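You operate a simulated robot arm through the tools that you are given. There is no shell and no other tool. Be economical: measure what you need, move in short steps, check, and stop when the job is done.

You are at the controls of a simulated robot arm. One attempt, no reset.

Task
Stop the metronome, put the night light on, then switch off the green lamp, outlet one and the alcove socket.

Only the result counts: the job must be done as asked and must still hold three seconds after the hand-in. Knocking over, shifting, dropping, spilling or breaking anything else fails it.

Robot
A 7-joint arm with a fingered hand, fixed in place. Base frame: the origin is at the foot of the arm, x ahead of it, y to its left, z up. Readings come in m, degrees, newtons and seconds.
With the tool pointing down near the work surface it reaches from about 0.1 to 0.66 m from the base axis. Its first joint turns from -69.0 to 172.0 degrees. Payload 3.4 kg.
Tool frame: the origin (TCP) lies between the finger pads and is the grasp point; the fingertips stand 0.025 m ahead of it; z points along the fingers, y is the line along which they close. Largest opening 0.088 m; the body of the gripper starts 0.029 m behind the TCP. The gripper is a hand of 5 fingers: y runs from the thumb to the fingers, the wrist lies at [-0.013, -0.097, -0.162] in the tool frame, and closing takes about 1.5 s.
Orientation is told as [roll, pitch, yaw] about the base's x, y, z axes, in that order, counted from this pose: with the fingers straight down and the wrist toward the robot, the tool's x, y and z point along [0, 1, 0], [1, 0, 0] and [0, 0, -1] of the base frame.

Tools
- The arm moves only by the tool servo_tool. Its argument "deltas" is one flat list of numbers, 6 for each row, row after row: the shift along the tool's x, y, z in mm, then the turn, a rotation vector about the tool's x, y, z in degrees. In form: [tx, ty, tz, ax, ay, az, tx, ty, tz, ax, ay, az, ...]. A call has 1 to 10 rows; each row is the pose to reach, as a shift and turn from the pose commanded when the call began, along the tool's axes at that moment. "jaw" is the opening, from 0 (shut) to 1 (fully open), set as the call begins (left out, the last holds). A row lasts 0.2 s, in which the tool goes at most 0.05 m and 8.6 degrees; a call with a longer step from one row to the next is refused whole, and so is a gripper value outside its range. Where a pose cannot be reached the arm comes as near as it can. A force on the tool above 40 N (or 10 N above the force at the start of the call, whichever is more), or a blocked arm, ends the call early, and 0.2 s more pass. Each finger travels about 0.153 m/s and halts on what it meets, pressing with about 23 N; the grip force reading is that of the motor and also rises with nothing between the fingers. The clock runs only during rows and for 0.2 s after the last one: add rows that repeat a pose to give the fingers time. The reply holds the time, the measured pose of the TCP, the force on the tool along the base axes, the opening and the grip force, in the units named above and with some noise, with the torque about the TCP (base axes, N m) and any sound that the robot's microphone picked up.
- Cameras (640 x 400 px; columns grow to the right, rows downward): "scene" is fixed at [0.2222, 0.644, 1.7265]; the picture's right is [-0.96, -0.27, 0.00], its down [-0.13, 0.45, -0.88] and it looks along [0.24, -0.85, -0.47] (base axes); focal length 321 px, centre (320, 200). "wrist" rides on the gripper at [0.059, -0.079, -0.105] in the tool frame; the picture's right is [-0.73, 0.32, -0.61], its down [-0.62, -0.68, 0.38] and it looks along [-0.29, 0.66, 0.70] (tool axes); focal length 234 px, centre (320, 200).
- capture(camera): a new picture of that camera. No time passes.
- move_column(by): slides the trunk up (or, below 0, down) by that many m; the arm rides with it, the base frame stays. It gives what a move gives, with no picture.
- curl_fingers(index, middle, ring, little, thumb_bend, thumb_turn): sets how far each is bent, from 0 (flat) to 1 (curled in); at 0.3 the hand is open as for a grip, at 0.7 the pads meet at the TCP. One left out holds its place. A second passes; each finger stops where it meets its share of the squeeze, and holds until it gets a number again. A gripper value or a shape takes the hand back. It gives what a move gives, with no picture; readings hold the bend of each and the force on index, middle, ring, little, thumb and palm. thumb_turn goes from beside the hand (0) to across from the fingers (1), as for a grip.
- set_grasp(shape): the hand has 5 fingers and takes this shape, open, in about a second: jaw (thumb against the fingers, like two jaws); tri (thumb and two fingers); tip (a fingertip pinch); poke (one finger out to press); point (the index stretched); flat (the hand flat); cup (the hand cupped); fist (a fist). The gripper value then closes the fingers along that shape, each until it touches; the sizes above hold for jaw. It gives what a move gives, with no picture.
- measure_at(camera, pixels): for up to 12 pixels [column, row] of the newest picture of that camera ("zoom" is the newest enlarged one), the place [x, y, z] in the base frame of the surface seen there, good to about 0.003 m, but the place of the scene camera against the robot may be out by one fixed shift of up to 0.012 m in any direction. No time passes.
- zoom(camera, box): a new picture of the part [left, top, right, bottom] of that camera's present view, enlarged. No time passes.
- finish_job(): hands the job in; it is judged then, once.

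Go step by step. Measure first, check grasps and placings, and put right what went wrong. The budget is 80 turns and 38 pictures, counting those below and the enlarged ones. Unless the task says otherwise, let go and move clear before handing in, and close with one line.

The tools are called after "Request:" as name(argument=value, ...) on one line, values as JSON. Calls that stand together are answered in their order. servo_tool: Moves the arm, as the interface text tells. Its arguments: {"type":"object","properties":{"deltas":{"type":"array"},"jaw":{"type":"number"}},"required":["deltas"]} The other tools are called the same way: move_column (by) slides the trunk up or down; set_grasp (shape) gives the hand a shape; curl_fingers (index, middle, ring, little, thumb_bend, thumb_turn) moves the fingers one by one; capture (camera) takes a picture; measure_at (camera, pixels) gives the place of the surface under pixels of a picture; zoom (camera, box) takes an enlarged picture of a part of a camera's view; finish_job () hands the job in.

At the start:

```text
clock: 0.0
position: [0.2527, -0.221, 1.5667]
tcp_rot: [0.0, -0.1, 0.0]
wrist_force: [0.4, 0.2, -0.5]
ft_torque: [0.01, -0.03, 0.0]
gripper_width: 0.0876
gripper_force: 0.0
shape: jaw
bend: [0.3, 0.3, 0.3, 0.3, 0.3, 0.98]
finger forces: [0.0, 0.0, 0.0, 0.0, 0.0, 0.1]
trunk travel left (down, up): [-0.875, 0.065]
```

scene: 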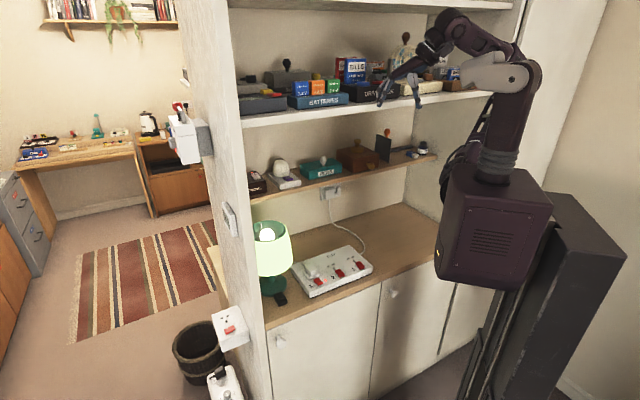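
wrist: 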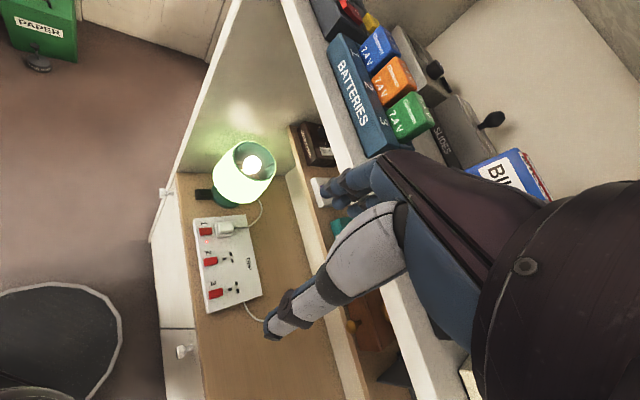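

The scene shows a power strip near (335,270), a green lamp at (275,255), a socket in the alcove at (330,192), and shelf items. I'll zoom into the parts to identify them.

Request:
zoom(camera="scene", box=[240, 210, 400, 310])

Request:
zoom(camera="scene", box=[240, 125, 440, 250])

Request:
zoom(camera="scene", box=[230, 25, 480, 125])

Request:
zoom(camera="scene", box=[150, 80, 270, 400])

```text
4.00 times, centred on (320, 260) of scene
```

zoom: 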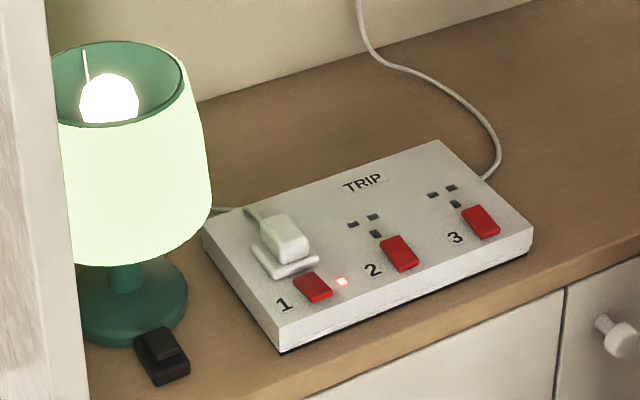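

```text
3.20 times, centred on (340, 188) of scene
```

zoom: 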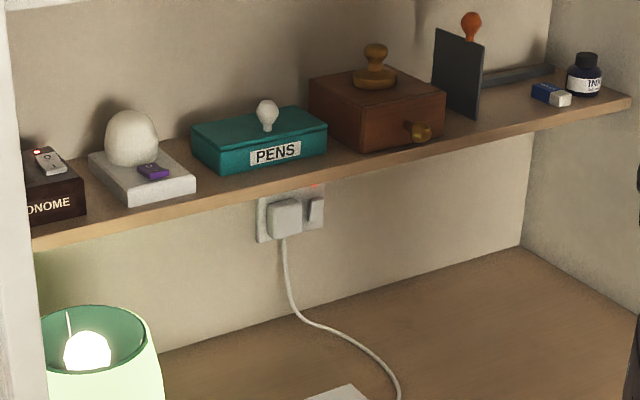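

```text
2.56 times, centred on (355, 75) of scene
```

zoom: 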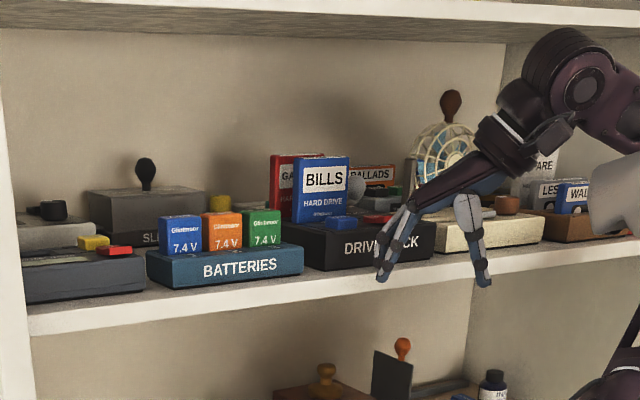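

```text
1.25 times, centred on (210, 240) of scene
```

zoom: 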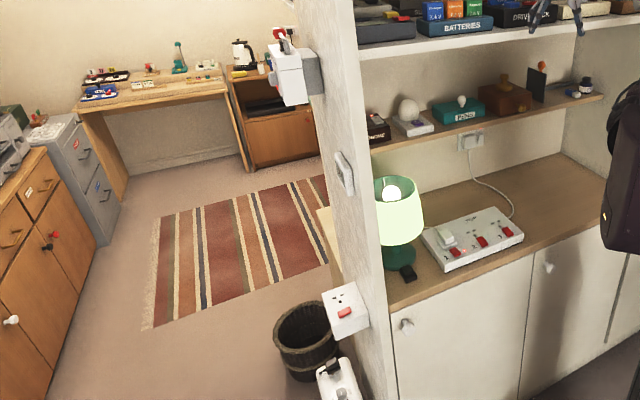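

The metronome, the night light (dome with purple button), the alcove socket rocker, strip outlet 1 and the lamp's black cord switch are all visible. I'll zoom again to measure them.

Request:
zoom(camera="scene", box=[240, 160, 340, 222])

Request:
measure_at(camera="zoom", pixels=[[40, 140], [60, 180], [85, 130], [110, 200], [245, 75], [228, 105], [280, 150], [190, 130], [585, 200], [560, 225], [520, 230], [540, 180]])

Request:
measure_at(camera="scene", pixels=[[318, 281.5], [325.3, 280.3], [311, 287], [340, 273], [280, 296], [283, 302], [278, 293], [311, 270], [310, 275], [360, 265], [265, 245], [330, 210]])

```text
6.40 times, centred on (290, 191) of scene
```

zoom: 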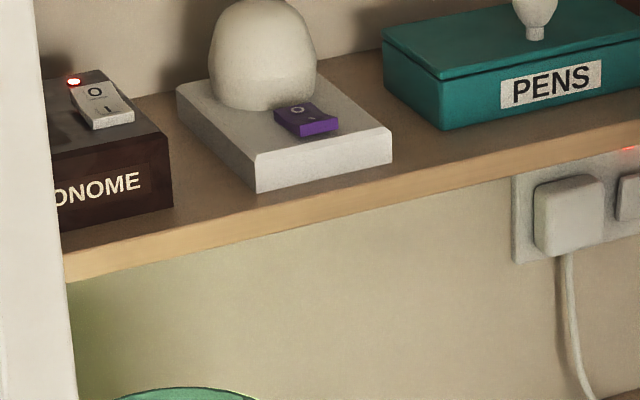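

```text
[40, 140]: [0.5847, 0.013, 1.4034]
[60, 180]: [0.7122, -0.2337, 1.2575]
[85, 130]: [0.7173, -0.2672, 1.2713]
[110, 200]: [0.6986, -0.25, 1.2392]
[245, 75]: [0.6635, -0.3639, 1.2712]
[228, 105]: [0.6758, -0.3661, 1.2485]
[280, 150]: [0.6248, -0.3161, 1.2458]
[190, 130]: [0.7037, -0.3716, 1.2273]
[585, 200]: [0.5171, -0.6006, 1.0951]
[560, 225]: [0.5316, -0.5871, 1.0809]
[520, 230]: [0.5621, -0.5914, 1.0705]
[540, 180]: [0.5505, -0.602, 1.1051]
```

```text
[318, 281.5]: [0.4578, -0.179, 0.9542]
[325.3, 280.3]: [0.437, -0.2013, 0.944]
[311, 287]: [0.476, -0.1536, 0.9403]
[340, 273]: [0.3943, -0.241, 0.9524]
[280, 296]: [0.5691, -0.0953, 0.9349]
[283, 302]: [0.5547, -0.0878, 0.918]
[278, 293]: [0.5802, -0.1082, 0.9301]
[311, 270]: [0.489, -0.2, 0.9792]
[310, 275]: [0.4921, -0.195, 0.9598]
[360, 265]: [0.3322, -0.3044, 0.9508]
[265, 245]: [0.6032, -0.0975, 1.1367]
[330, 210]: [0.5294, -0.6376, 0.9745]
```

Metronome's rocker is at zoom (100,105) with a red LED, and the night-light rocker at (305,118). I'll zoom closely at each switch to see which side is pressed.

Request:
zoom(camera="scene", box=[244, 166, 300, 201])

Request:
measure_at(camera="zoom", pixels=[[48, 69], [70, 100], [110, 105], [130, 135], [80, 150], [400, 190], [420, 205], [450, 200], [440, 240], [400, 215], [330, 220], [465, 225]])

Request:
zoom(camera="scene", box=[314, 178, 346, 198])

Request:
measure_at(camera="zoom", pixels=[[270, 90], [330, 200], [340, 140], [350, 260], [380, 200], [300, 200], [150, 200], [100, 290], [400, 130], [370, 100], [290, 250], [420, 200]])

Request:
zoom(camera="scene", box=[300, 265, 348, 295])

Request:
zoom(camera="scene", box=[264, 286, 296, 306])

```text
11.43 times, centred on (272, 184) of scene
```

zoom: 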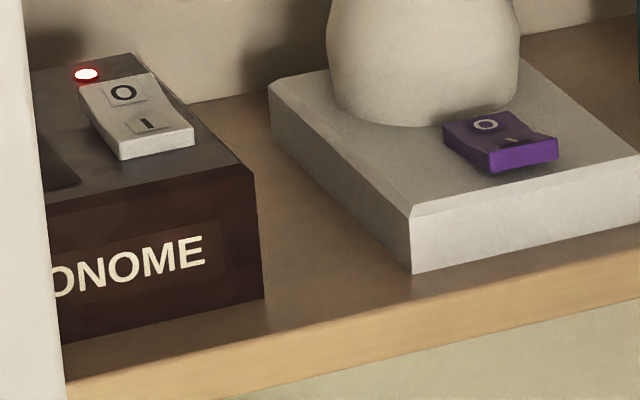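

```text
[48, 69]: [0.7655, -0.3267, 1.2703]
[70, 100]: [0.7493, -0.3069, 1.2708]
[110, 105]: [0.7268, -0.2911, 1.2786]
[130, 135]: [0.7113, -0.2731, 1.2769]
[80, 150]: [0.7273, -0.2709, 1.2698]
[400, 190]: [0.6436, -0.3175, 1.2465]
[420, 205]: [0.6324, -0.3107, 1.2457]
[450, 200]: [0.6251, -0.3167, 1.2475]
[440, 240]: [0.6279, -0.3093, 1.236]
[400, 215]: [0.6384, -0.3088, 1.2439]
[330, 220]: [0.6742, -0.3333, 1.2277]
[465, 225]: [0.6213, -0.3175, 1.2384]
```

```text
16.00 times, centred on (330, 188) of scene
```

zoom: 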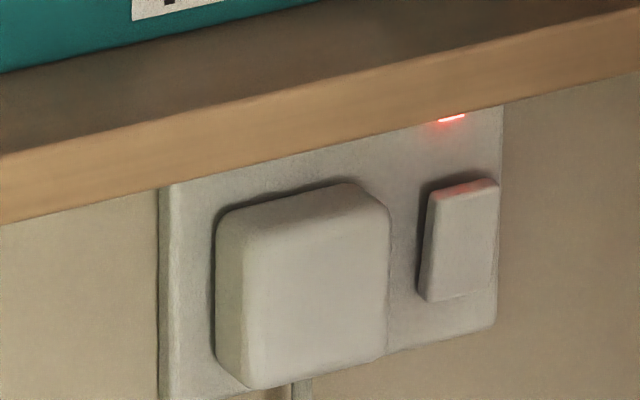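

```text
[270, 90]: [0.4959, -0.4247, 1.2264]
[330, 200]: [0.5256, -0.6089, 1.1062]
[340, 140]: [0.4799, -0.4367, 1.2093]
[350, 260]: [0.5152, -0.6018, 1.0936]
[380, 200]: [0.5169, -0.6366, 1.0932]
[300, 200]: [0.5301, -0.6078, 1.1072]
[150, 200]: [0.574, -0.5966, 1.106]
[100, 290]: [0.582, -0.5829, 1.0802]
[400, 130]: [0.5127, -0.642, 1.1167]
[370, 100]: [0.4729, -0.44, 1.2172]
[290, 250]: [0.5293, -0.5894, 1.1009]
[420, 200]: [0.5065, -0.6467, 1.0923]
```

```text
13.33 times, centred on (324, 280) of scene
```

zoom: 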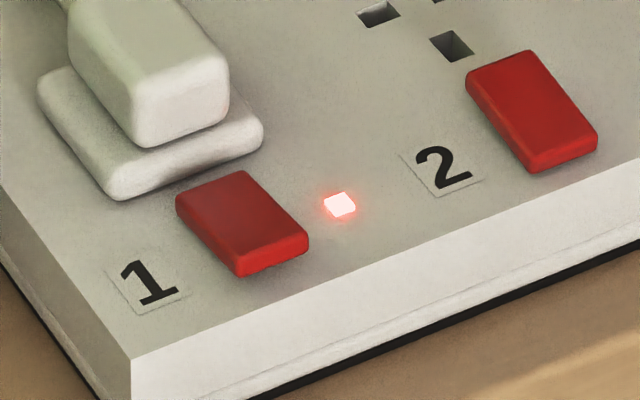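

```text
16.00 times, centred on (280, 296) of scene
```

zoom: 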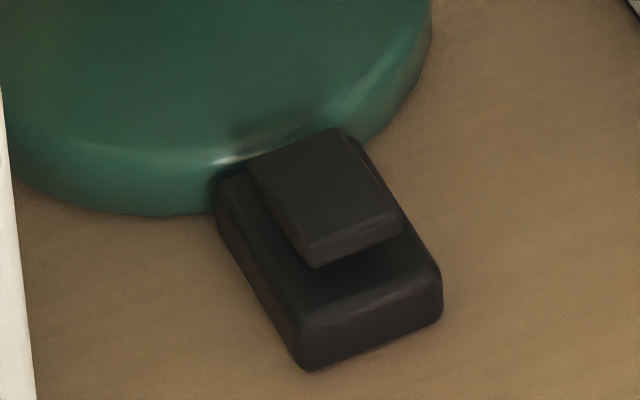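

Rocker orientations are visible. I'll measure the lamp switch on the current zoom, then the strip and alcove rocker.

Request:
measure_at(camera="zoom", pixels=[[330, 150], [320, 190], [340, 215], [360, 250], [300, 250], [330, 310], [420, 270], [380, 290], [240, 190], [500, 300]])

Request:
zoom(camera="scene", box=[300, 265, 348, 295])

Request:
measure_at(camera="zoom", pixels=[[210, 190], [225, 210], [245, 225], [265, 245], [285, 235], [340, 205], [150, 285], [190, 120], [150, 60], [500, 80], [560, 140], [300, 290]])

Request:
zoom(camera="scene", box=[314, 178, 346, 198])

Request:
measure_at(camera="zoom", pixels=[[465, 200], [465, 215], [465, 240], [465, 265], [460, 288], [445, 240], [485, 240], [450, 310], [400, 300], [480, 150], [300, 280], [490, 60]])

```text
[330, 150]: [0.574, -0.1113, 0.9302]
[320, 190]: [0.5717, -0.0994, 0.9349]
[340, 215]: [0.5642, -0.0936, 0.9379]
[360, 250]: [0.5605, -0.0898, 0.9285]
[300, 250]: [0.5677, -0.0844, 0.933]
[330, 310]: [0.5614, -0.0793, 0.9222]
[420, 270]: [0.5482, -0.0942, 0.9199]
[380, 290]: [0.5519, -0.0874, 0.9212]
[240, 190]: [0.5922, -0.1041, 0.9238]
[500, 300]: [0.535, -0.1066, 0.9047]
```

```text
13.33 times, centred on (324, 280) of scene
```

zoom: 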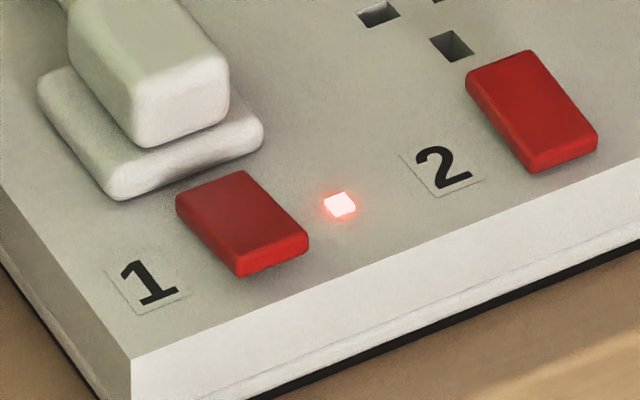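

```text
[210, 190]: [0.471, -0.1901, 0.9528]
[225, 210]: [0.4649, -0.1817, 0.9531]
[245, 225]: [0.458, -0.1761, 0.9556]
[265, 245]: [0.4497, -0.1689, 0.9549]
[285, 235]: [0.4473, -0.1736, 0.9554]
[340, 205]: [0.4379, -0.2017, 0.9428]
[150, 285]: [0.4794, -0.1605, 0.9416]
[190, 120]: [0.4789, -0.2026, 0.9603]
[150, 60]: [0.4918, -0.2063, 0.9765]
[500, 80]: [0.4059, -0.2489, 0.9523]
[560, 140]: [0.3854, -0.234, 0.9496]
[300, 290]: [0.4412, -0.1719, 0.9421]
```

```text
16.00 times, centred on (330, 188) of scene
```

zoom: 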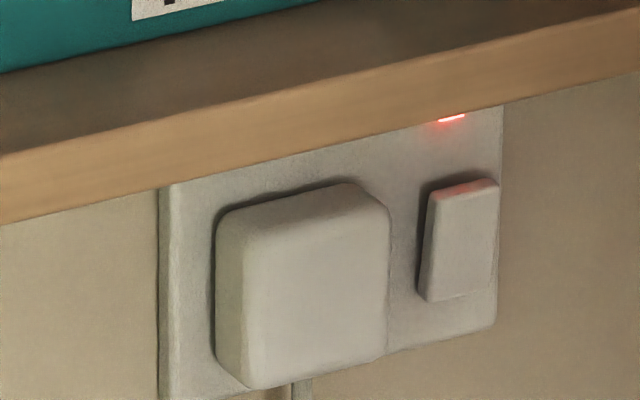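

```text
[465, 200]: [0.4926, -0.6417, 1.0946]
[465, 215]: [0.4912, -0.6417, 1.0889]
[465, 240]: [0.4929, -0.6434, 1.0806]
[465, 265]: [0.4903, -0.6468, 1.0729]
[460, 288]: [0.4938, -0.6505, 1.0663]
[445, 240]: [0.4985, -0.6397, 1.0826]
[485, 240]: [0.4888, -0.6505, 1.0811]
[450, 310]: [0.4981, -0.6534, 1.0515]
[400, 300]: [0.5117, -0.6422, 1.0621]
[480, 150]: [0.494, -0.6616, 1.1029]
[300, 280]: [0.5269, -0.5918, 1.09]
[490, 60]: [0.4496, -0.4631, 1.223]
```

Directions are clear: wall faces along (-0.64,0.77); the alcove rocker has its top out, outlet 1 its front up, and the cord switch its front up. Next I'll form the poke hand and see where the fingertip sits, and re-measure the shelf rockers.

Request:
set_grasp(shape="poke")

Request:
zoom(camera="scene", box=[244, 166, 300, 201])

Request:
measure_at(camera="zoom", pixels=[[122, 86], [125, 93], [105, 97], [145, 125], [155, 138], [87, 74], [485, 122], [475, 118], [510, 140], [535, 145], [520, 153], [500, 135]])

Request:
capture(camera="wrist")

Request:
zoom(camera="scene", box=[360, 20, 488, 100])

```text
clock: 0.9
position: [0.2524, -0.2204, 1.5663]
tcp_rot: [-0.1, 0.0, -0.1]
wrist_force: [-0.6, -0.3, -0.2]
ft_torque: [0.03, 0.01, 0.02]
gripper_width: 0.0
gripper_force: 0.0
shape: poke
bend: [0.7, 0.7, 0.99, 0.99, 1.0, 1.0]
finger forces: [0.1, 0.0, 0.0, 0.0, 0.0, 0.0]
trunk travel left (down, up): [-0.875, 0.065]
```

```text
11.43 times, centred on (272, 184) of scene
```

zoom: 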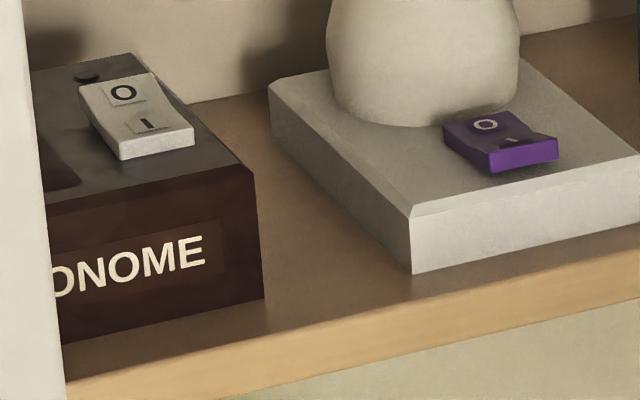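

```text
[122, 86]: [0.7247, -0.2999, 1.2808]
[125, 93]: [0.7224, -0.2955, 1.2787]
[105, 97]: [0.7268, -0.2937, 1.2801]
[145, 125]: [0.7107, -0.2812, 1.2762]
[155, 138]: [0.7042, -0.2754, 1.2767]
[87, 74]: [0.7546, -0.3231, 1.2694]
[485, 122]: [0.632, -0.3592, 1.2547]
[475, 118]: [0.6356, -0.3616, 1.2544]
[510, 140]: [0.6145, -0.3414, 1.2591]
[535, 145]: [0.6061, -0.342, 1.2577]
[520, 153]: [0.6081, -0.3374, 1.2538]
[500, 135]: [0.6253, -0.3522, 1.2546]
```

```text
23 pictures are left
```

wrist: 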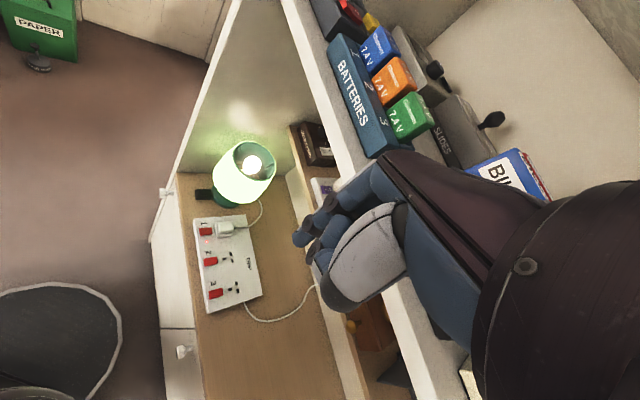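

```text
5.00 times, centred on (424, 60) of scene
```

zoom: 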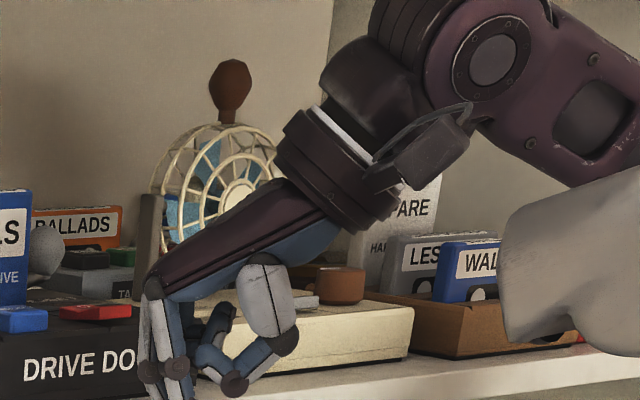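

The metronome LED blinks, confirming it is ticking. Poke puts two bent fingers out; I'll try the point shape and locate its fingertip.

Request:
set_grasp(shape="point")

Request:
capture(camera="wrist")

Request:
zoom(camera="scene", box=[360, 20, 488, 100])

```text
clock: 1.8
position: [0.2524, -0.2196, 1.5665]
tcp_rot: [-0.1, 0.0, 0.0]
wrist_force: [-0.3, -0.3, -0.7]
ft_torque: [0.0, -0.02, 0.01]
gripper_width: 0.0
gripper_force: 0.0
shape: point
bend: [0.2, 1.0, 1.0, 1.0, 0.98, 0.88]
finger forces: [0.1, 0.0, 0.1, 0.0, 0.0, 0.1]
trunk travel left (down, up): [-0.875, 0.065]
```

```text
21 pictures are left
```

wrist: 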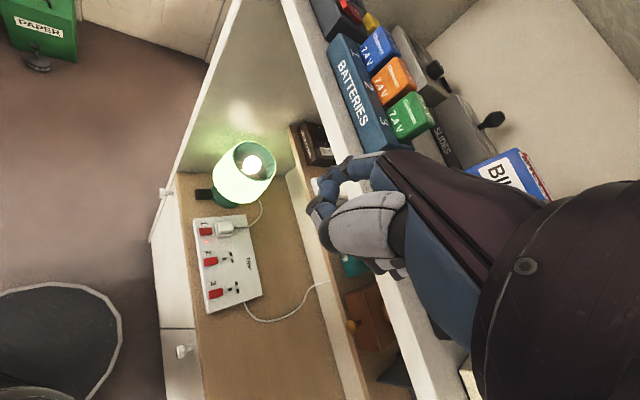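

```text
5.00 times, centred on (424, 60) of scene
```

zoom: 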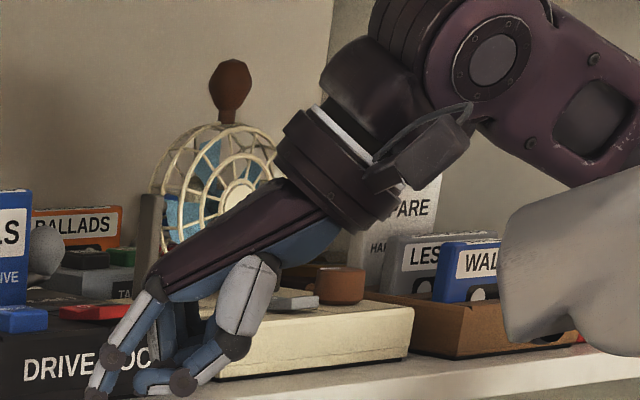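

Index is now stretched, its tip around zoom (95,388). I'll measure along it.

Request:
measure_at(camera="zoom", pixels=[[95, 380], [92, 392], [98, 395], [110, 357], [130, 325], [152, 290], [180, 383], [230, 345], [150, 378], [165, 300], [250, 275], [320, 180]])

Request:
measure_at(camera="wrist", pixels=[[345, 162], [320, 182], [338, 172], [360, 165], [312, 212], [325, 210], [205, 231], [200, 193], [310, 160], [330, 155], [322, 190], [214, 262]])

```text
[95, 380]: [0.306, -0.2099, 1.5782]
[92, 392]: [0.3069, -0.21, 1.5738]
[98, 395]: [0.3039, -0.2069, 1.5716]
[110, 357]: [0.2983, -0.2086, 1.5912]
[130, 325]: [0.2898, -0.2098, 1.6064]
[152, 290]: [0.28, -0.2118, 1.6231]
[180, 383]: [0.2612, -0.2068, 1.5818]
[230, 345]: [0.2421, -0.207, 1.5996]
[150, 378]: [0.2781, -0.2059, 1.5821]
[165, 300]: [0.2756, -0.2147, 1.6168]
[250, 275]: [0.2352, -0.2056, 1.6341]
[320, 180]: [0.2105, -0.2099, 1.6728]
```

```text
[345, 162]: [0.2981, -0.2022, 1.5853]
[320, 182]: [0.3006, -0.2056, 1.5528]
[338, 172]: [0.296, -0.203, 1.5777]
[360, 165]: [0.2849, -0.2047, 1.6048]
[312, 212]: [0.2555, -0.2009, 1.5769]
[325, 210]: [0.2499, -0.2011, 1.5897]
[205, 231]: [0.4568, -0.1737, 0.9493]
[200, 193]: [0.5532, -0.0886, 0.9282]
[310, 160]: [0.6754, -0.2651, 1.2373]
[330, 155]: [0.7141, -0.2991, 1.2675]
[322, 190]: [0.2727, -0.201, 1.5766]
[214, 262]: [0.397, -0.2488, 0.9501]
```

Index at bend 0.2 points about 30° forward of straight down. I'll straighten it fully for reach and locate the tip.

Request:
curl_fingers(index=0, middle=1, ring=1, little=1)

Request:
zoom(camera="wrist", box=[280, 120, 408, 200])

Request:
zoom(camera="scene", box=[350, 50, 430, 100])

```text
clock: 2.8
position: [0.2513, -0.2203, 1.567]
tcp_rot: [0.0, -0.1, 0.1]
wrist_force: [-0.2, 0.3, -0.9]
ft_torque: [0.01, 0.0, -0.03]
gripper_width: 0.0406
gripper_force: 0.1
shape: fingers
bend: [0.0, 1.0, 1.0, 1.0, 0.98, 0.88]
finger forces: [0.0, 0.0, 0.0, 0.0, 0.0, 0.0]
trunk travel left (down, up): [-0.875, 0.065]
```

```text
5.00 times, centred on (344, 160) of wrist
```

zoom: 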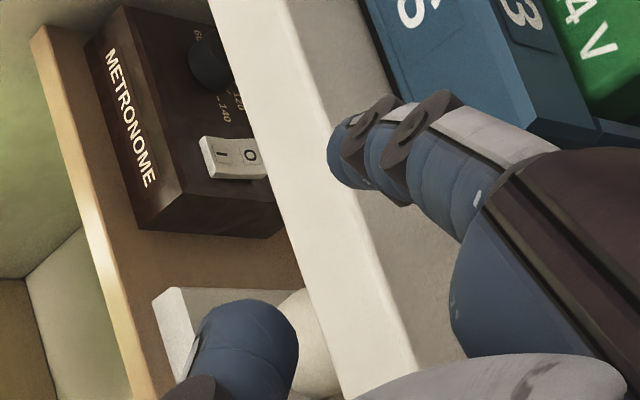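

```text
8.00 times, centred on (390, 75) of scene
```

zoom: 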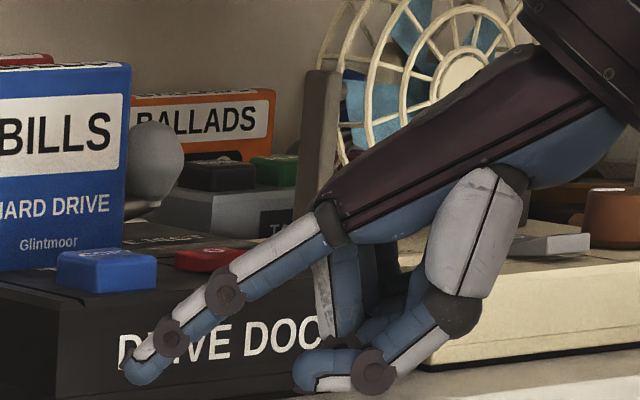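

The straight index is now aligned with the palm (tip at scene zoom (140,370)). Measuring tip and knuckle in both views.

Request:
measure_at(camera="zoom", pixels=[[140, 372], [128, 372], [155, 362], [168, 340], [225, 293], [270, 255], [320, 225], [375, 378], [300, 375]])

Request:
capture(camera="wrist")

Request:
measure_at(camera="wrist", pixels=[[349, 153], [347.5, 153], [352, 155], [361, 151], [370, 159], [327, 152], [323, 151], [330, 151], [331, 190], [338, 188], [325, 199], [205, 231]])

```text
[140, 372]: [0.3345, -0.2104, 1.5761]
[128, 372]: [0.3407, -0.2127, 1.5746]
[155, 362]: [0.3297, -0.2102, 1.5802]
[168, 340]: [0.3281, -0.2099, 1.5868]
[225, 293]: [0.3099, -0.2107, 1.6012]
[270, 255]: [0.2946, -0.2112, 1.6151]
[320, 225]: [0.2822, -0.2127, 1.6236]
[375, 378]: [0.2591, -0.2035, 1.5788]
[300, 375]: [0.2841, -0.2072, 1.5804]
```

```text
17 pictures are left
```

wrist: 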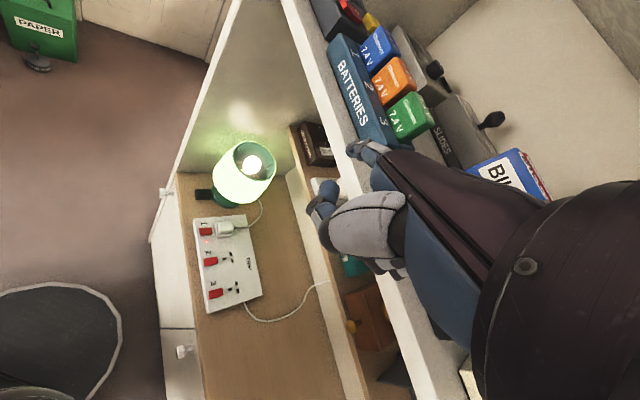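

```text
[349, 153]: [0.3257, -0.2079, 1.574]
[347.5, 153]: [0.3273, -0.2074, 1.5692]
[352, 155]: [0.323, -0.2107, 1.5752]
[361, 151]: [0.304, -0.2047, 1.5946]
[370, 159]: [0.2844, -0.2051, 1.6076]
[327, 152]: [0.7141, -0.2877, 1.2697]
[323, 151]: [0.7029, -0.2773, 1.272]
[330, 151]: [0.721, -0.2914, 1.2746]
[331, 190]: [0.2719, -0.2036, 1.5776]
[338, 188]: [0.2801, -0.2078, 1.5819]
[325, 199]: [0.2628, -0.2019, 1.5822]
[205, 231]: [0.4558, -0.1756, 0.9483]
```

The straight index is about 40° below level at tool-down, with the tip around tool [7, 81, -2] mm. Before moving I'll measure the upper shelf's clearance, the counter, lamp shade and the arm's own links.

Request:
measure_at(camera="scene", pixels=[[330, 106], [330, 111], [330, 116], [255, 124], [440, 98], [250, 340], [360, 285], [290, 260], [450, 160], [497, 160], [515, 80], [480, 45]])

Request:
measure_at(camera="scene", pixels=[[445, 20], [505, 110], [490, 75], [540, 90], [420, 50], [500, 235], [240, 100], [285, 300], [290, 230], [258, 275], [430, 158], [300, 190]])

```text
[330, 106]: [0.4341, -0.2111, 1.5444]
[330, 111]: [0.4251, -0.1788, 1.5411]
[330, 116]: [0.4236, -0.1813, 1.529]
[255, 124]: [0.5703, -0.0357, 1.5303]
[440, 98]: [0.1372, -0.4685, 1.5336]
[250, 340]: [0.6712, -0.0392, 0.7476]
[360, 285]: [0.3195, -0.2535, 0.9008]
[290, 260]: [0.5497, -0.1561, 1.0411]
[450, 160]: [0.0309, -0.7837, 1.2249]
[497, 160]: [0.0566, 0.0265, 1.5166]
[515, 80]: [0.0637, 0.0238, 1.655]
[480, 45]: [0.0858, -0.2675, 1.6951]
```

```text
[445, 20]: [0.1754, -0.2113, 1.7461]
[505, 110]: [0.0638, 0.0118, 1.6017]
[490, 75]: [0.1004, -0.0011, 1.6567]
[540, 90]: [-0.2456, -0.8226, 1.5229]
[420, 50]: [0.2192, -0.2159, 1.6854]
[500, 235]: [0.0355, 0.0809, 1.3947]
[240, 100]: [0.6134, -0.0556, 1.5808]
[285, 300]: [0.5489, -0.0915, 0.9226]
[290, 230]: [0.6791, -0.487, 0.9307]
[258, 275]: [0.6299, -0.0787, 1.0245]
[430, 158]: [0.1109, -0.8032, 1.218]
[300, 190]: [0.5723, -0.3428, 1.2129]
```

Shelves lie at exactly 45°: the upper shelf front is at depth 0.427 (underside ~1.515) and the low shelf front at 0.647 (top ~1.222). I'll set the index at 0.2, retract 60 mm away from the shelves, then lower the trunk so the shoulder is level with the low shelf work.

Request:
curl_fingers(index=0.2)

Request:
servo_tool(deltas=[21, -21, 0, 0, 0, 0, 42, -42, 0, 0, 0, 0])

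Request:
move_column(by=-0.22)

```text
clock: 3.8
position: [0.253, -0.2201, 1.5672]
tcp_rot: [-0.2, 0.1, 0.0]
wrist_force: [-0.7, 0.6, 1.2]
ft_torque: [-0.01, 0.03, -0.01]
gripper_width: 0.0263
gripper_force: 0.1
shape: fingers
bend: [0.2, 1.0, 1.0, 1.0, 0.98, 0.88]
finger forces: [0.0, 0.0, 0.0, 0.0, 0.0, 0.0]
trunk travel left (down, up): [-0.875, 0.065]
```

```text
clock: 4.4
position: [0.2069, -0.1755, 1.5678]
tcp_rot: [-0.1, -0.1, 0.1]
wrist_force: [-0.3, -1.0, 0.9]
ft_torque: [-0.03, -0.04, 0.01]
gripper_width: 0.0263
gripper_force: 0.0
shape: fingers
bend: [0.2, 1.0, 1.0, 1.0, 0.98, 0.88]
finger forces: [0.0, 0.1, 0.0, 0.0, 0.1, 0.0]
trunk travel left (down, up): [-0.875, 0.065]
```

```text
clock: 6.7
position: [0.2096, -0.1781, 1.3466]
tcp_rot: [0.0, 0.0, 0.1]
wrist_force: [0.8, 0.4, 0.0]
ft_torque: [-0.02, 0.0, -0.03]
gripper_width: 0.0264
gripper_force: 0.0
shape: fingers
bend: [0.2, 1.0, 1.0, 1.0, 0.98, 0.88]
finger forces: [0.0, 0.1, 0.0, 0.0, 0.0, 0.0]
trunk travel left (down, up): [-0.655, 0.285]
```

Trunk lowered cleanly to TCP z 1.347. Now I'll yaw −24° and tilt the finger up 22° while moving in front of the metronome.

Request:
servo_tool(deltas=[-6, 46, 0, -4.3, -0.9, 4.7, -12, 92, 0, -8.7, -1.8, 9.5, -18, 138, 0, -13, -2.8, 14.2, -24, 184, 0, -17.4, -3.7, 19, -30, 230, 0, -21.7, -4.6, 23.7])

Request:
capture(camera="wrist")

```text
clock: 7.9
position: [0.4439, -0.2101, 1.3476]
tcp_rot: [0.0, -21.9, -24.1]
wrist_force: [0.8, 0.4, -0.6]
ft_torque: [0.0, 0.0, 0.01]
gripper_width: 0.0261
gripper_force: 0.1
shape: fingers
bend: [0.2, 1.0, 1.0, 1.0, 0.98, 0.88]
finger forces: [0.0, 0.1, 0.2, 0.1, 0.0, 0.1]
trunk travel left (down, up): [-0.655, 0.285]
```

```text
16 pictures are left
```

wrist: 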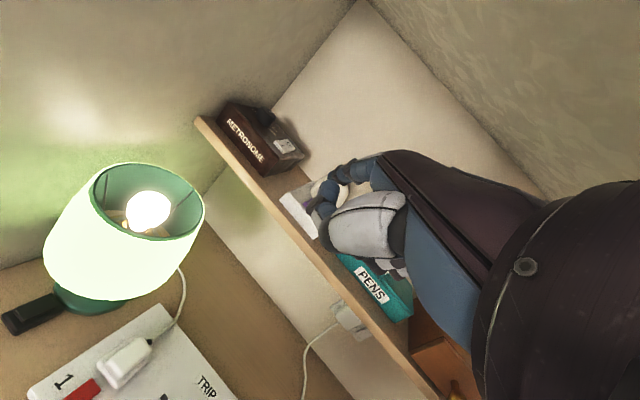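

Orientation as wished; the metronome rocker is at wrist (285,146), fingertip near (325,185). Measuring both.

Request:
measure_at(camera="wrist", pixels=[[280, 142], [283, 145], [287, 146], [291, 150], [285, 141], [292, 145], [282, 149], [323, 188], [330, 180], [340, 170], [320, 205], [250, 125]])

Request:
zoom(camera="wrist", box=[260, 120, 356, 180])

Request:
measure_at(camera="zoom", pixels=[[140, 140], [170, 165], [200, 180], [120, 160], [215, 170], [150, 190]])

```text
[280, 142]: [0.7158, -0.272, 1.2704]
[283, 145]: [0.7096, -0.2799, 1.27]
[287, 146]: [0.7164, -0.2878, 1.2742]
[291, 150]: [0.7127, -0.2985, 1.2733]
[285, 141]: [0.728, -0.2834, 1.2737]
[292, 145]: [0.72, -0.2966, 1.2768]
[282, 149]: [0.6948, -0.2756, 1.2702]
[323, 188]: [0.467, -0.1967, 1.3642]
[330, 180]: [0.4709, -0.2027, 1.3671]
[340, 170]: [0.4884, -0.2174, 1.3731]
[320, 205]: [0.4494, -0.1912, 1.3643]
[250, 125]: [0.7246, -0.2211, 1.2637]
```

```text
6.67 times, centred on (308, 150) of wrist
```

zoom: 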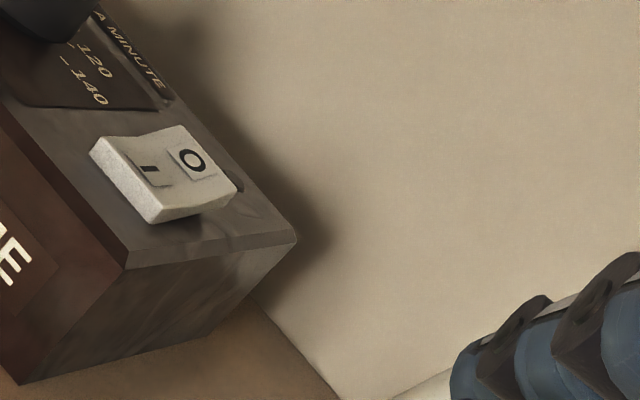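

```text
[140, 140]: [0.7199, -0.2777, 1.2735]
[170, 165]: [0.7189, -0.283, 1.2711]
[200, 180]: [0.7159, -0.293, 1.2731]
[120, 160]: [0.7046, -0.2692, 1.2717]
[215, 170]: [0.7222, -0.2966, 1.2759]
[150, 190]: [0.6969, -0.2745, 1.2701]
```

O pad centre is about (0.7215,−0.291,1.2745). I need the fingertip's true place: it shows at zoom (455,372).

Request:
measure_at(camera="zoom", pixels=[[456, 375], [453, 385], [465, 390], [475, 365], [525, 350], [500, 335], [193, 160], [205, 155], [180, 150]])

```text
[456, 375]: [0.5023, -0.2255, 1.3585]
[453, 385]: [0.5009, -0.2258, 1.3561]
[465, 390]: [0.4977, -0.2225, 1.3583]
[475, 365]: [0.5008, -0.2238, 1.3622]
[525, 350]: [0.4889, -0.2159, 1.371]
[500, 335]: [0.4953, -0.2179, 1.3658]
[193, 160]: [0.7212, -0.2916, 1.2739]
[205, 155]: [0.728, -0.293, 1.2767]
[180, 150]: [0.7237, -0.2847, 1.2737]
```

The tip end sits about (59,−18,3) mm from the TCP, as predicted, and the night-light dome clears the path by ~4 cm. Moving to a standoff ~35 mm above the metronome's O pad.

Request:
servo_tool(deltas=[6, 39, 24.5, 0, 0, 0, 12, 78.6, 49, 0, 0, 0, 18, 118, 73.6, 0, 0, 0, 23.5, 157, 98, 0, 0, 0, 29.4, 196.6, 122.7, 0, 0, 0, 29.4, 196.6, 122.7, 0, 0, 0])

Request:
zoom(camera="scene", box=[236, 130, 332, 190])

```text
clock: 9.3
position: [0.6584, -0.2754, 1.3094]
tcp_rot: [0.1, -22.0, -24.0]
wrist_force: [0.4, -0.7, 0.2]
ft_torque: [-0.04, 0.0, -0.01]
gripper_width: 0.0264
gripper_force: 0.0
shape: fingers
bend: [0.2, 1.0, 1.0, 1.0, 0.98, 0.88]
finger forces: [0.1, 0.0, 0.1, 0.1, 0.1, 0.1]
trunk travel left (down, up): [-0.655, 0.285]
```

```text
6.67 times, centred on (284, 160) of scene
```

zoom: 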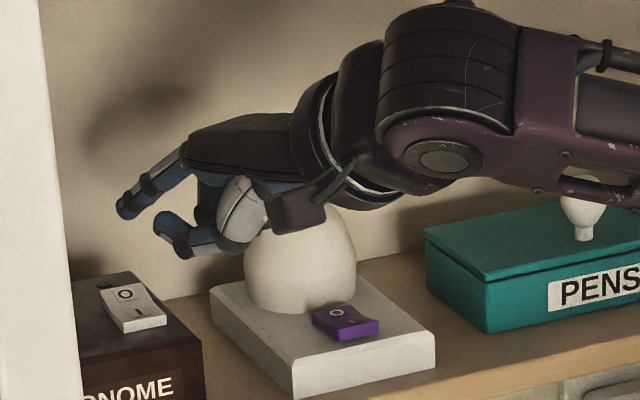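

The arm reached it; the index tip is at zoom (125,212) above the O pad. The curled thumb at (185,250) looks low, so I'll measure both.

Request:
measure_at(camera="zoom", pixels=[[125, 213], [120, 205], [130, 205], [185, 252], [187, 245], [165, 225], [125, 290], [160, 318], [215, 250], [250, 250]])

```text
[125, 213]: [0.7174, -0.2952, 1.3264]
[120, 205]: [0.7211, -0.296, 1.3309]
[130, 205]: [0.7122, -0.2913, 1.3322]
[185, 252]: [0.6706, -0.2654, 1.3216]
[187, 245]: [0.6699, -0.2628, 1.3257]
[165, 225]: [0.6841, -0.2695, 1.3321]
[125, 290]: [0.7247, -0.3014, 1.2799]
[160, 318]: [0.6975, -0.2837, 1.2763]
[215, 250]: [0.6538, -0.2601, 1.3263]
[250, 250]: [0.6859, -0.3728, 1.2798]
```

Thumb bottom (z 1.3216) is as low as the index tip (1.325), so it could strike the metronome body. I'll bend the index a bit more so it protrudes below the thumb.

Request:
curl_fingers(index=0.32)

Request:
zoom(camera="scene", box=[244, 145, 300, 180])

Request:
measure_at(camera="zoom", pixels=[[130, 200], [130, 180], [130, 190], [140, 195], [150, 190], [140, 185], [220, 235], [220, 240], [210, 238], [70, 300], [120, 345], [50, 285]])

```text
clock: 10.3
position: [0.6612, -0.2756, 1.3081]
tcp_rot: [0.0, -22.0, -24.0]
wrist_force: [-0.8, 0.4, 0.3]
ft_torque: [0.0, -0.01, -0.02]
gripper_width: 0.0199
gripper_force: 0.0
shape: fingers
bend: [0.32, 1.0, 1.0, 1.0, 0.98, 0.88]
finger forces: [0.0, 0.1, 0.0, 0.1, 0.0, 0.1]
trunk travel left (down, up): [-0.655, 0.285]
```

```text
11.43 times, centred on (272, 162) of scene
```

zoom: 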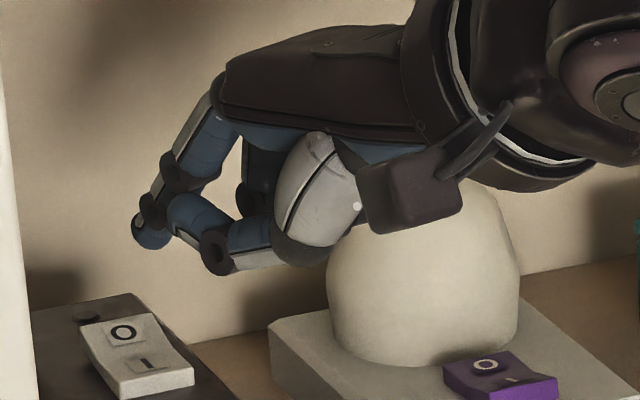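

```text
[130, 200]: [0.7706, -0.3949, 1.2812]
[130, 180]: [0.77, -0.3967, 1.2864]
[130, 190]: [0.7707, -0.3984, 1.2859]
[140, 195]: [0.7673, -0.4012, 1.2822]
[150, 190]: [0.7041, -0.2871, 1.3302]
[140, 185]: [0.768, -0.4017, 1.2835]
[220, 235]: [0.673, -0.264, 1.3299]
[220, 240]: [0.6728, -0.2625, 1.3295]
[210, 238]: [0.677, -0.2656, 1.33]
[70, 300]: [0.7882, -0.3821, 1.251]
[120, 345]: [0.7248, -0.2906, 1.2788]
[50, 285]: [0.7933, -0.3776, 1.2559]
```

Index now shows its tip at zoom (148,243), thumb bottom (218,275). Measuring those.

Request:
measure_at(camera="zoom", pixels=[[148, 244], [140, 238], [155, 243], [150, 232], [218, 272], [225, 268], [260, 262], [310, 262], [122, 332], [145, 362], [100, 325], [235, 290]])

```text
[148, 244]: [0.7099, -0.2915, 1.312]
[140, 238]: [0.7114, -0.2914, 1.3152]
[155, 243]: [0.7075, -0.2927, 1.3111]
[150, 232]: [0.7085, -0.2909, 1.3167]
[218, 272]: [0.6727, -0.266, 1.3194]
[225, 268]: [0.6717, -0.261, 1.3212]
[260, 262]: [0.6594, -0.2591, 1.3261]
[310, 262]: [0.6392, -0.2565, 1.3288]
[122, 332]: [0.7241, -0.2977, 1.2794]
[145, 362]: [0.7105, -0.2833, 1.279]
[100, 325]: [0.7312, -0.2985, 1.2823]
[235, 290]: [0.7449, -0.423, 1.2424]
```

Tip is 8 mm below the thumb and ~16 mm short of the O pad in x, 30 mm above. Moving over it and pressing down gently in 2 mm steps.

Request:
servo_tool(deltas=[3.8, 14.6, 5.9, 0, 0, 0, 3.8, 5.6, 28.2, 0, 0, 0, 3.8, 4.8, 30, 0, 0, 0, 3.8, 4.1, 31.9, 0, 0, 0, 3.8, 3.3, 33.7, 0, 0, 0, 3.8, 2.6, 35.6, 0, 0, 0, 3.8, 1.9, 37.4, 0, 0, 0])

Request:
zoom(camera="scene", box=[244, 155, 300, 190])

```text
clock: 11.9
position: [0.6746, -0.2769, 1.2743]
tcp_rot: [0.1, -22.1, -23.9]
wrist_force: [-0.2, 0.1, 1.7]
ft_torque: [-0.02, -0.09, 0.02]
gripper_width: 0.0209
gripper_force: 1.3
shape: fingers
bend: [0.3, 1.0, 1.0, 1.0, 0.98, 0.88]
finger forces: [2.4, 0.0, 0.0, 0.0, 0.0, 0.0]
out of reach, approached as far as the arm can: row 1
trunk travel left (down, up): [-0.655, 0.285]
```

```text
11.43 times, centred on (272, 172) of scene
```

zoom: 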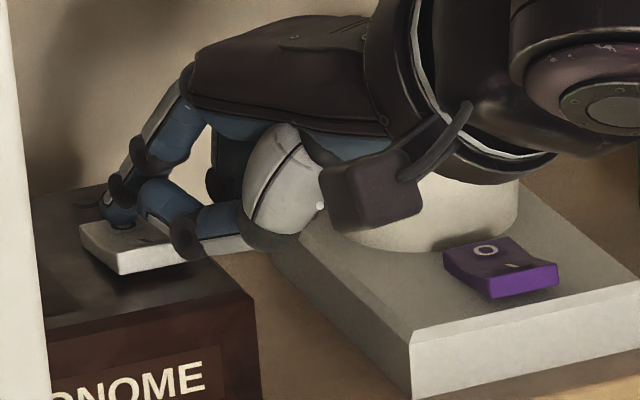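

The tip is on the O end (contact 2.4 N at the index). I'll press another 5 mm.

Request:
servo_tool(deltas=[0, -0.7, 1.9, 0, 0, 0, 0, -1.5, 3.7, 0, 0, 0, 0, -2.2, 5.6, 0, 0, 0, 0, -2.2, 5.6, 0, 0, 0])

```text
clock: 12.9
position: [0.6726, -0.2761, 1.2701]
tcp_rot: [0.0, -22.2, -23.9]
wrist_force: [-3.0, 1.0, 10.2]
ft_torque: [-0.23, -0.51, 0.03]
gripper_width: 0.0226
gripper_force: 4.3
shape: fingers
bend: [0.27, 1.0, 1.0, 1.0, 0.98, 0.88]
finger forces: [9.4, 0.0, 0.0, 0.1, 0.0, 0.0]
trunk travel left (down, up): [-0.655, 0.285]
```

Pressed with ~10 N. I'll lift 35 mm and check the rocker and its LED.

Request:
servo_tool(deltas=[0, 6, -15, 0, 0, 0, 0, 13, -32.5, 0, 0, 0, 0, 13, -32.5, 0, 0, 0])

Request:
zoom(camera="scene", box=[244, 155, 300, 190])

```text
clock: 13.7
position: [0.6748, -0.2797, 1.3023]
tcp_rot: [0.1, -21.9, -24.1]
wrist_force: [-0.2, -0.1, -0.8]
ft_torque: [0.01, 0.0, 0.01]
gripper_width: 0.0202
gripper_force: 0.0
shape: fingers
bend: [0.32, 1.0, 1.0, 1.0, 0.98, 0.88]
finger forces: [0.0, 0.1, 0.0, 0.0, 0.0, 0.0]
trunk travel left (down, up): [-0.655, 0.285]
```

```text
11.43 times, centred on (272, 172) of scene
```

zoom: 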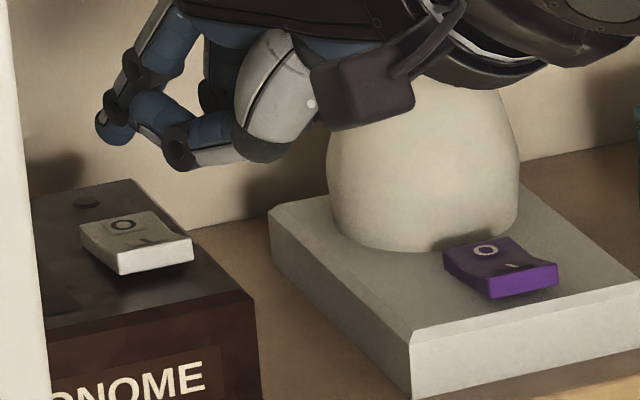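

The metronome rocker has flipped (O end down) and the LED is dark. For the night light's I end at zoom (515,268), I'll first measure the rocker and the PENS box clearance.

Request:
measure_at(camera="zoom", pixels=[[485, 248], [515, 266], [530, 265], [520, 275], [495, 272], [540, 262], [112, 140], [180, 165]])

Request:
measure_at(camera="scene", pixels=[[302, 168], [309, 173], [310, 176], [322, 162], [304, 172]])

```text
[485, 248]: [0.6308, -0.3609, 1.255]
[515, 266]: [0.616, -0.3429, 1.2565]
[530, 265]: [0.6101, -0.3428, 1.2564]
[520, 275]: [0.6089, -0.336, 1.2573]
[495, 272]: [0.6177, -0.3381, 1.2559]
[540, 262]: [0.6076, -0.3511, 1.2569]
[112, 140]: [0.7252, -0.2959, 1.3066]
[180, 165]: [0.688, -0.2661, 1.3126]
```

```text
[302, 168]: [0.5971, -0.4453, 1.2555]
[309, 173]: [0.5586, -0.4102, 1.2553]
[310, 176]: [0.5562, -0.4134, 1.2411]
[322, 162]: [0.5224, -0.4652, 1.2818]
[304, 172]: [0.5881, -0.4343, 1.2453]
```

PENS box is 85 mm away sideways, so there is room. I'll back off first, go right, then hover ~30 mm above the I end.

Request:
servo_tool(deltas=[0, -40, -16, 0, 0, 0, 0, -79, -32, 0, 0, 0, -43, -79, -32, 0, 0, 0, -85.5, -79, -32, 0, 0, 0, -85.5, -85.4, -16.2, 0, 0, 0, -85.5, -85.4, -16.2, 0, 0, 0])

Request:
zoom(camera="scene", box=[264, 150, 328, 190])

```text
clock: 15.1
position: [0.5637, -0.3202, 1.2846]
tcp_rot: [0.1, -22.1, -24.0]
wrist_force: [0.3, -0.3, -0.1]
ft_torque: [0.01, 0.02, 0.0]
gripper_width: 0.0201
gripper_force: 0.1
shape: fingers
bend: [0.32, 1.0, 1.0, 1.0, 0.98, 0.88]
finger forces: [0.1, 0.0, 0.0, 0.0, 0.1, 0.0]
trunk travel left (down, up): [-0.655, 0.285]
```

```text
10.00 times, centred on (296, 170) of scene
```

zoom: 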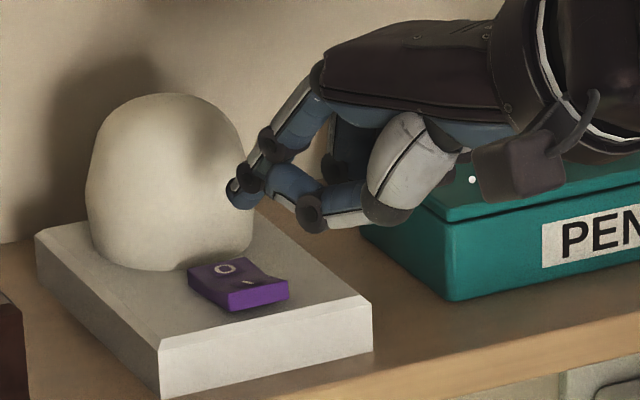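

Hovering; tip at zoom (240,205), rocker I end at (255,287). Measuring to fix the last offset.

Request:
measure_at(camera="zoom", pixels=[[240, 205], [232, 198], [240, 195], [255, 287], [240, 283], [270, 283], [250, 296], [313, 228], [400, 222], [430, 195]])

```text
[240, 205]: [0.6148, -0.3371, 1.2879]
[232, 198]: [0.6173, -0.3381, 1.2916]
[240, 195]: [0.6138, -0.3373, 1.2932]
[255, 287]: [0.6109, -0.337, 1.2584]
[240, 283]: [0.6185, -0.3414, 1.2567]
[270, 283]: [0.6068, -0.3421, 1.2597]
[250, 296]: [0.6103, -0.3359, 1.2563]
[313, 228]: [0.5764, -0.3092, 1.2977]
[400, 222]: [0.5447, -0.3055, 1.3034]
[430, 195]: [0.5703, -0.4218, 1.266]
```

Tip is essentially over the I end, 28 mm above. Pressing down in small steps.

Request:
servo_tool(deltas=[0, -8, 11.9, 0, 0, 0, 0, -12.6, 23, 0, 0, 0, 0, -13.7, 25.8, 0, 0, 0, 0, -14.4, 27.6, 0, 0, 0, 0, -15.2, 29.5, 0, 0, 0, 0, -15.9, 31.3, 0, 0, 0, 0, -16.7, 33.2, 0, 0, 0, 0, -16.7, 33.2, 0, 0, 0])

```text
clock: 16.9
position: [0.5576, -0.319, 1.2505]
tcp_rot: [-0.1, -22.2, -24.1]
wrist_force: [-0.8, 0.7, 5.9]
ft_torque: [-0.1, -0.26, 0.0]
gripper_width: 0.0209
gripper_force: 2.9
shape: fingers
bend: [0.29, 1.0, 1.0, 1.0, 0.98, 0.88]
finger forces: [5.4, 0.0, 0.0, 0.0, 0.1, 0.0]
trunk travel left (down, up): [-0.655, 0.285]
```

Index reads 5.4 N; I'll press 3 mm more, then lift and check.

Request:
servo_tool(deltas=[0, -0.7, 1.9, 0, 0, 0, 0, -1.4, 3.5, 0, 0, 0, 0, -1.4, 3.5, 0, 0, 0])

Request:
servo_tool(deltas=[0, 8, -20, 0, 0, 0, 0, 16, -40, 0, 0, 0, 0, -7, -52, 0, 0, 0])

Request:
zoom(camera="scene", box=[240, 145, 352, 215])

```text
clock: 17.7
position: [0.557, -0.3175, 1.2474]
tcp_rot: [0.0, -22.3, -24.0]
wrist_force: [-3.8, 1.7, 10.2]
ft_torque: [-0.24, -0.58, 0.0]
gripper_width: 0.0227
gripper_force: 5.5
shape: fingers
bend: [0.27, 1.0, 1.0, 1.0, 0.98, 0.88]
finger forces: [11.3, 0.1, 0.0, 0.0, 0.1, 0.0]
trunk travel left (down, up): [-0.655, 0.285]
```

```text
clock: 18.5
position: [0.5328, -0.3097, 1.2896]
tcp_rot: [0.2, -22.0, -23.9]
wrist_force: [0.4, 0.2, 0.9]
ft_torque: [-0.01, -0.01, -0.02]
gripper_width: 0.02
gripper_force: 0.0
shape: fingers
bend: [0.32, 1.0, 1.0, 1.0, 0.98, 0.88]
finger forces: [0.1, 0.0, 0.0, 0.0, 0.0, 0.0]
trunk travel left (down, up): [-0.655, 0.285]
```

```text
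5.71 times, centred on (296, 180) of scene
```

zoom: 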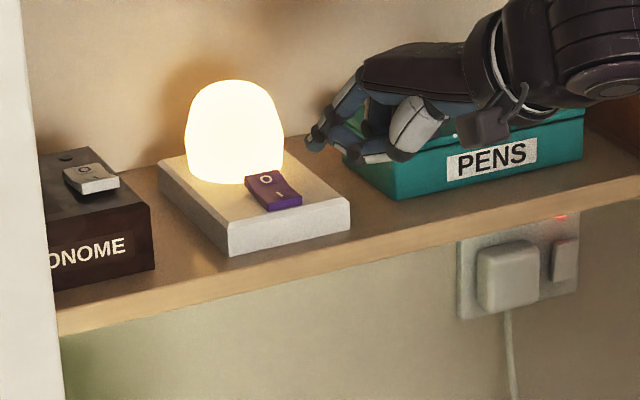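

The night light is glowing. Now I'll retract out of the alcove while turning to yaw −40°, then lower the trunk for the counter switches.

Request:
servo_tool(deltas=[12.8, -35.6, -15.8, 0, 0, 0, 25.5, -71, -31.5, 0, 0, 0, 38, -107, -47, 0, 0, 0, 51, -142, -63, 0, 0, 0, 64, -178, -79, 0, -1.5, 3.7, 76, -214, -94.5, 0, -3, 7.4, 89, -249, -110, 0, -4.5, 11.1, 102, -285, -126, 0, -6, 14.8])

Request:
move_column(by=-0.3)

```text
clock: 20.3
position: [0.2763, -0.201, 1.2728]
tcp_rot: [1.8, -21.7, -39.1]
wrist_force: [0.1, 0.5, 0.6]
ft_torque: [-0.03, -0.01, 0.0]
gripper_width: 0.02
gripper_force: 0.0
shape: fingers
bend: [0.32, 1.0, 1.0, 1.0, 0.98, 0.88]
finger forces: [0.0, 0.1, 0.0, 0.0, 0.0, 0.0]
out of reach, approached as far as the arm can: row 6, 7, 8
trunk travel left (down, up): [-0.655, 0.285]
```

```text
clock: 23.3
position: [0.2779, -0.1996, 0.9719]
tcp_rot: [1.7, -21.8, -39.0]
wrist_force: [0.0, 0.1, -0.3]
ft_torque: [-0.02, 0.0, -0.01]
gripper_width: 0.0194
gripper_force: 0.1
shape: fingers
bend: [0.32, 1.0, 1.0, 1.0, 0.98, 0.88]
finger forces: [0.0, 0.0, 0.0, 0.1, 0.0, 0.0]
trunk travel left (down, up): [-0.355, 0.585]
```

The arm stopped short at (0.278,−0.200,0.972) due to its near-limit, so I'll make a small upward move to see what pose the commands count from.

Request:
servo_tool(deltas=[0, 15, -37, 0, 0, 0, 0, 15, -37, 0, 0, 0])

Request:
capture(camera="scene")

```text
clock: 23.9
position: [0.2828, -0.2147, 1.003]
tcp_rot: [1.7, -21.7, -38.8]
wrist_force: [-1.0, 0.1, 0.0]
ft_torque: [0.01, 0.02, 0.04]
gripper_width: 0.02
gripper_force: 0.0
shape: fingers
bend: [0.32, 1.0, 1.0, 1.0, 0.98, 0.88]
finger forces: [0.1, 0.0, 0.1, 0.0, 0.0, 0.0]
out of reach, approached as far as the arm can: row 1, 2
trunk travel left (down, up): [-0.355, 0.585]
```

```text
8 pictures are left
```

scene: 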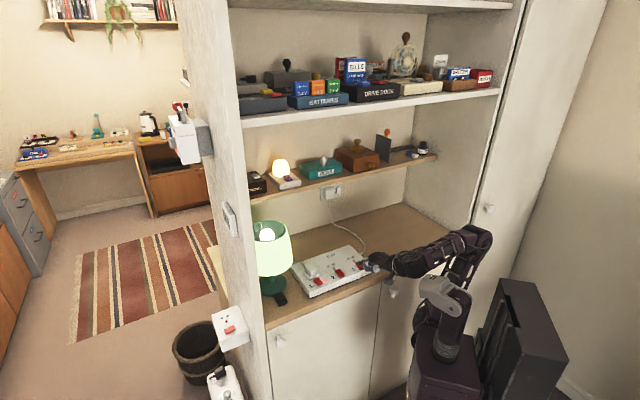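

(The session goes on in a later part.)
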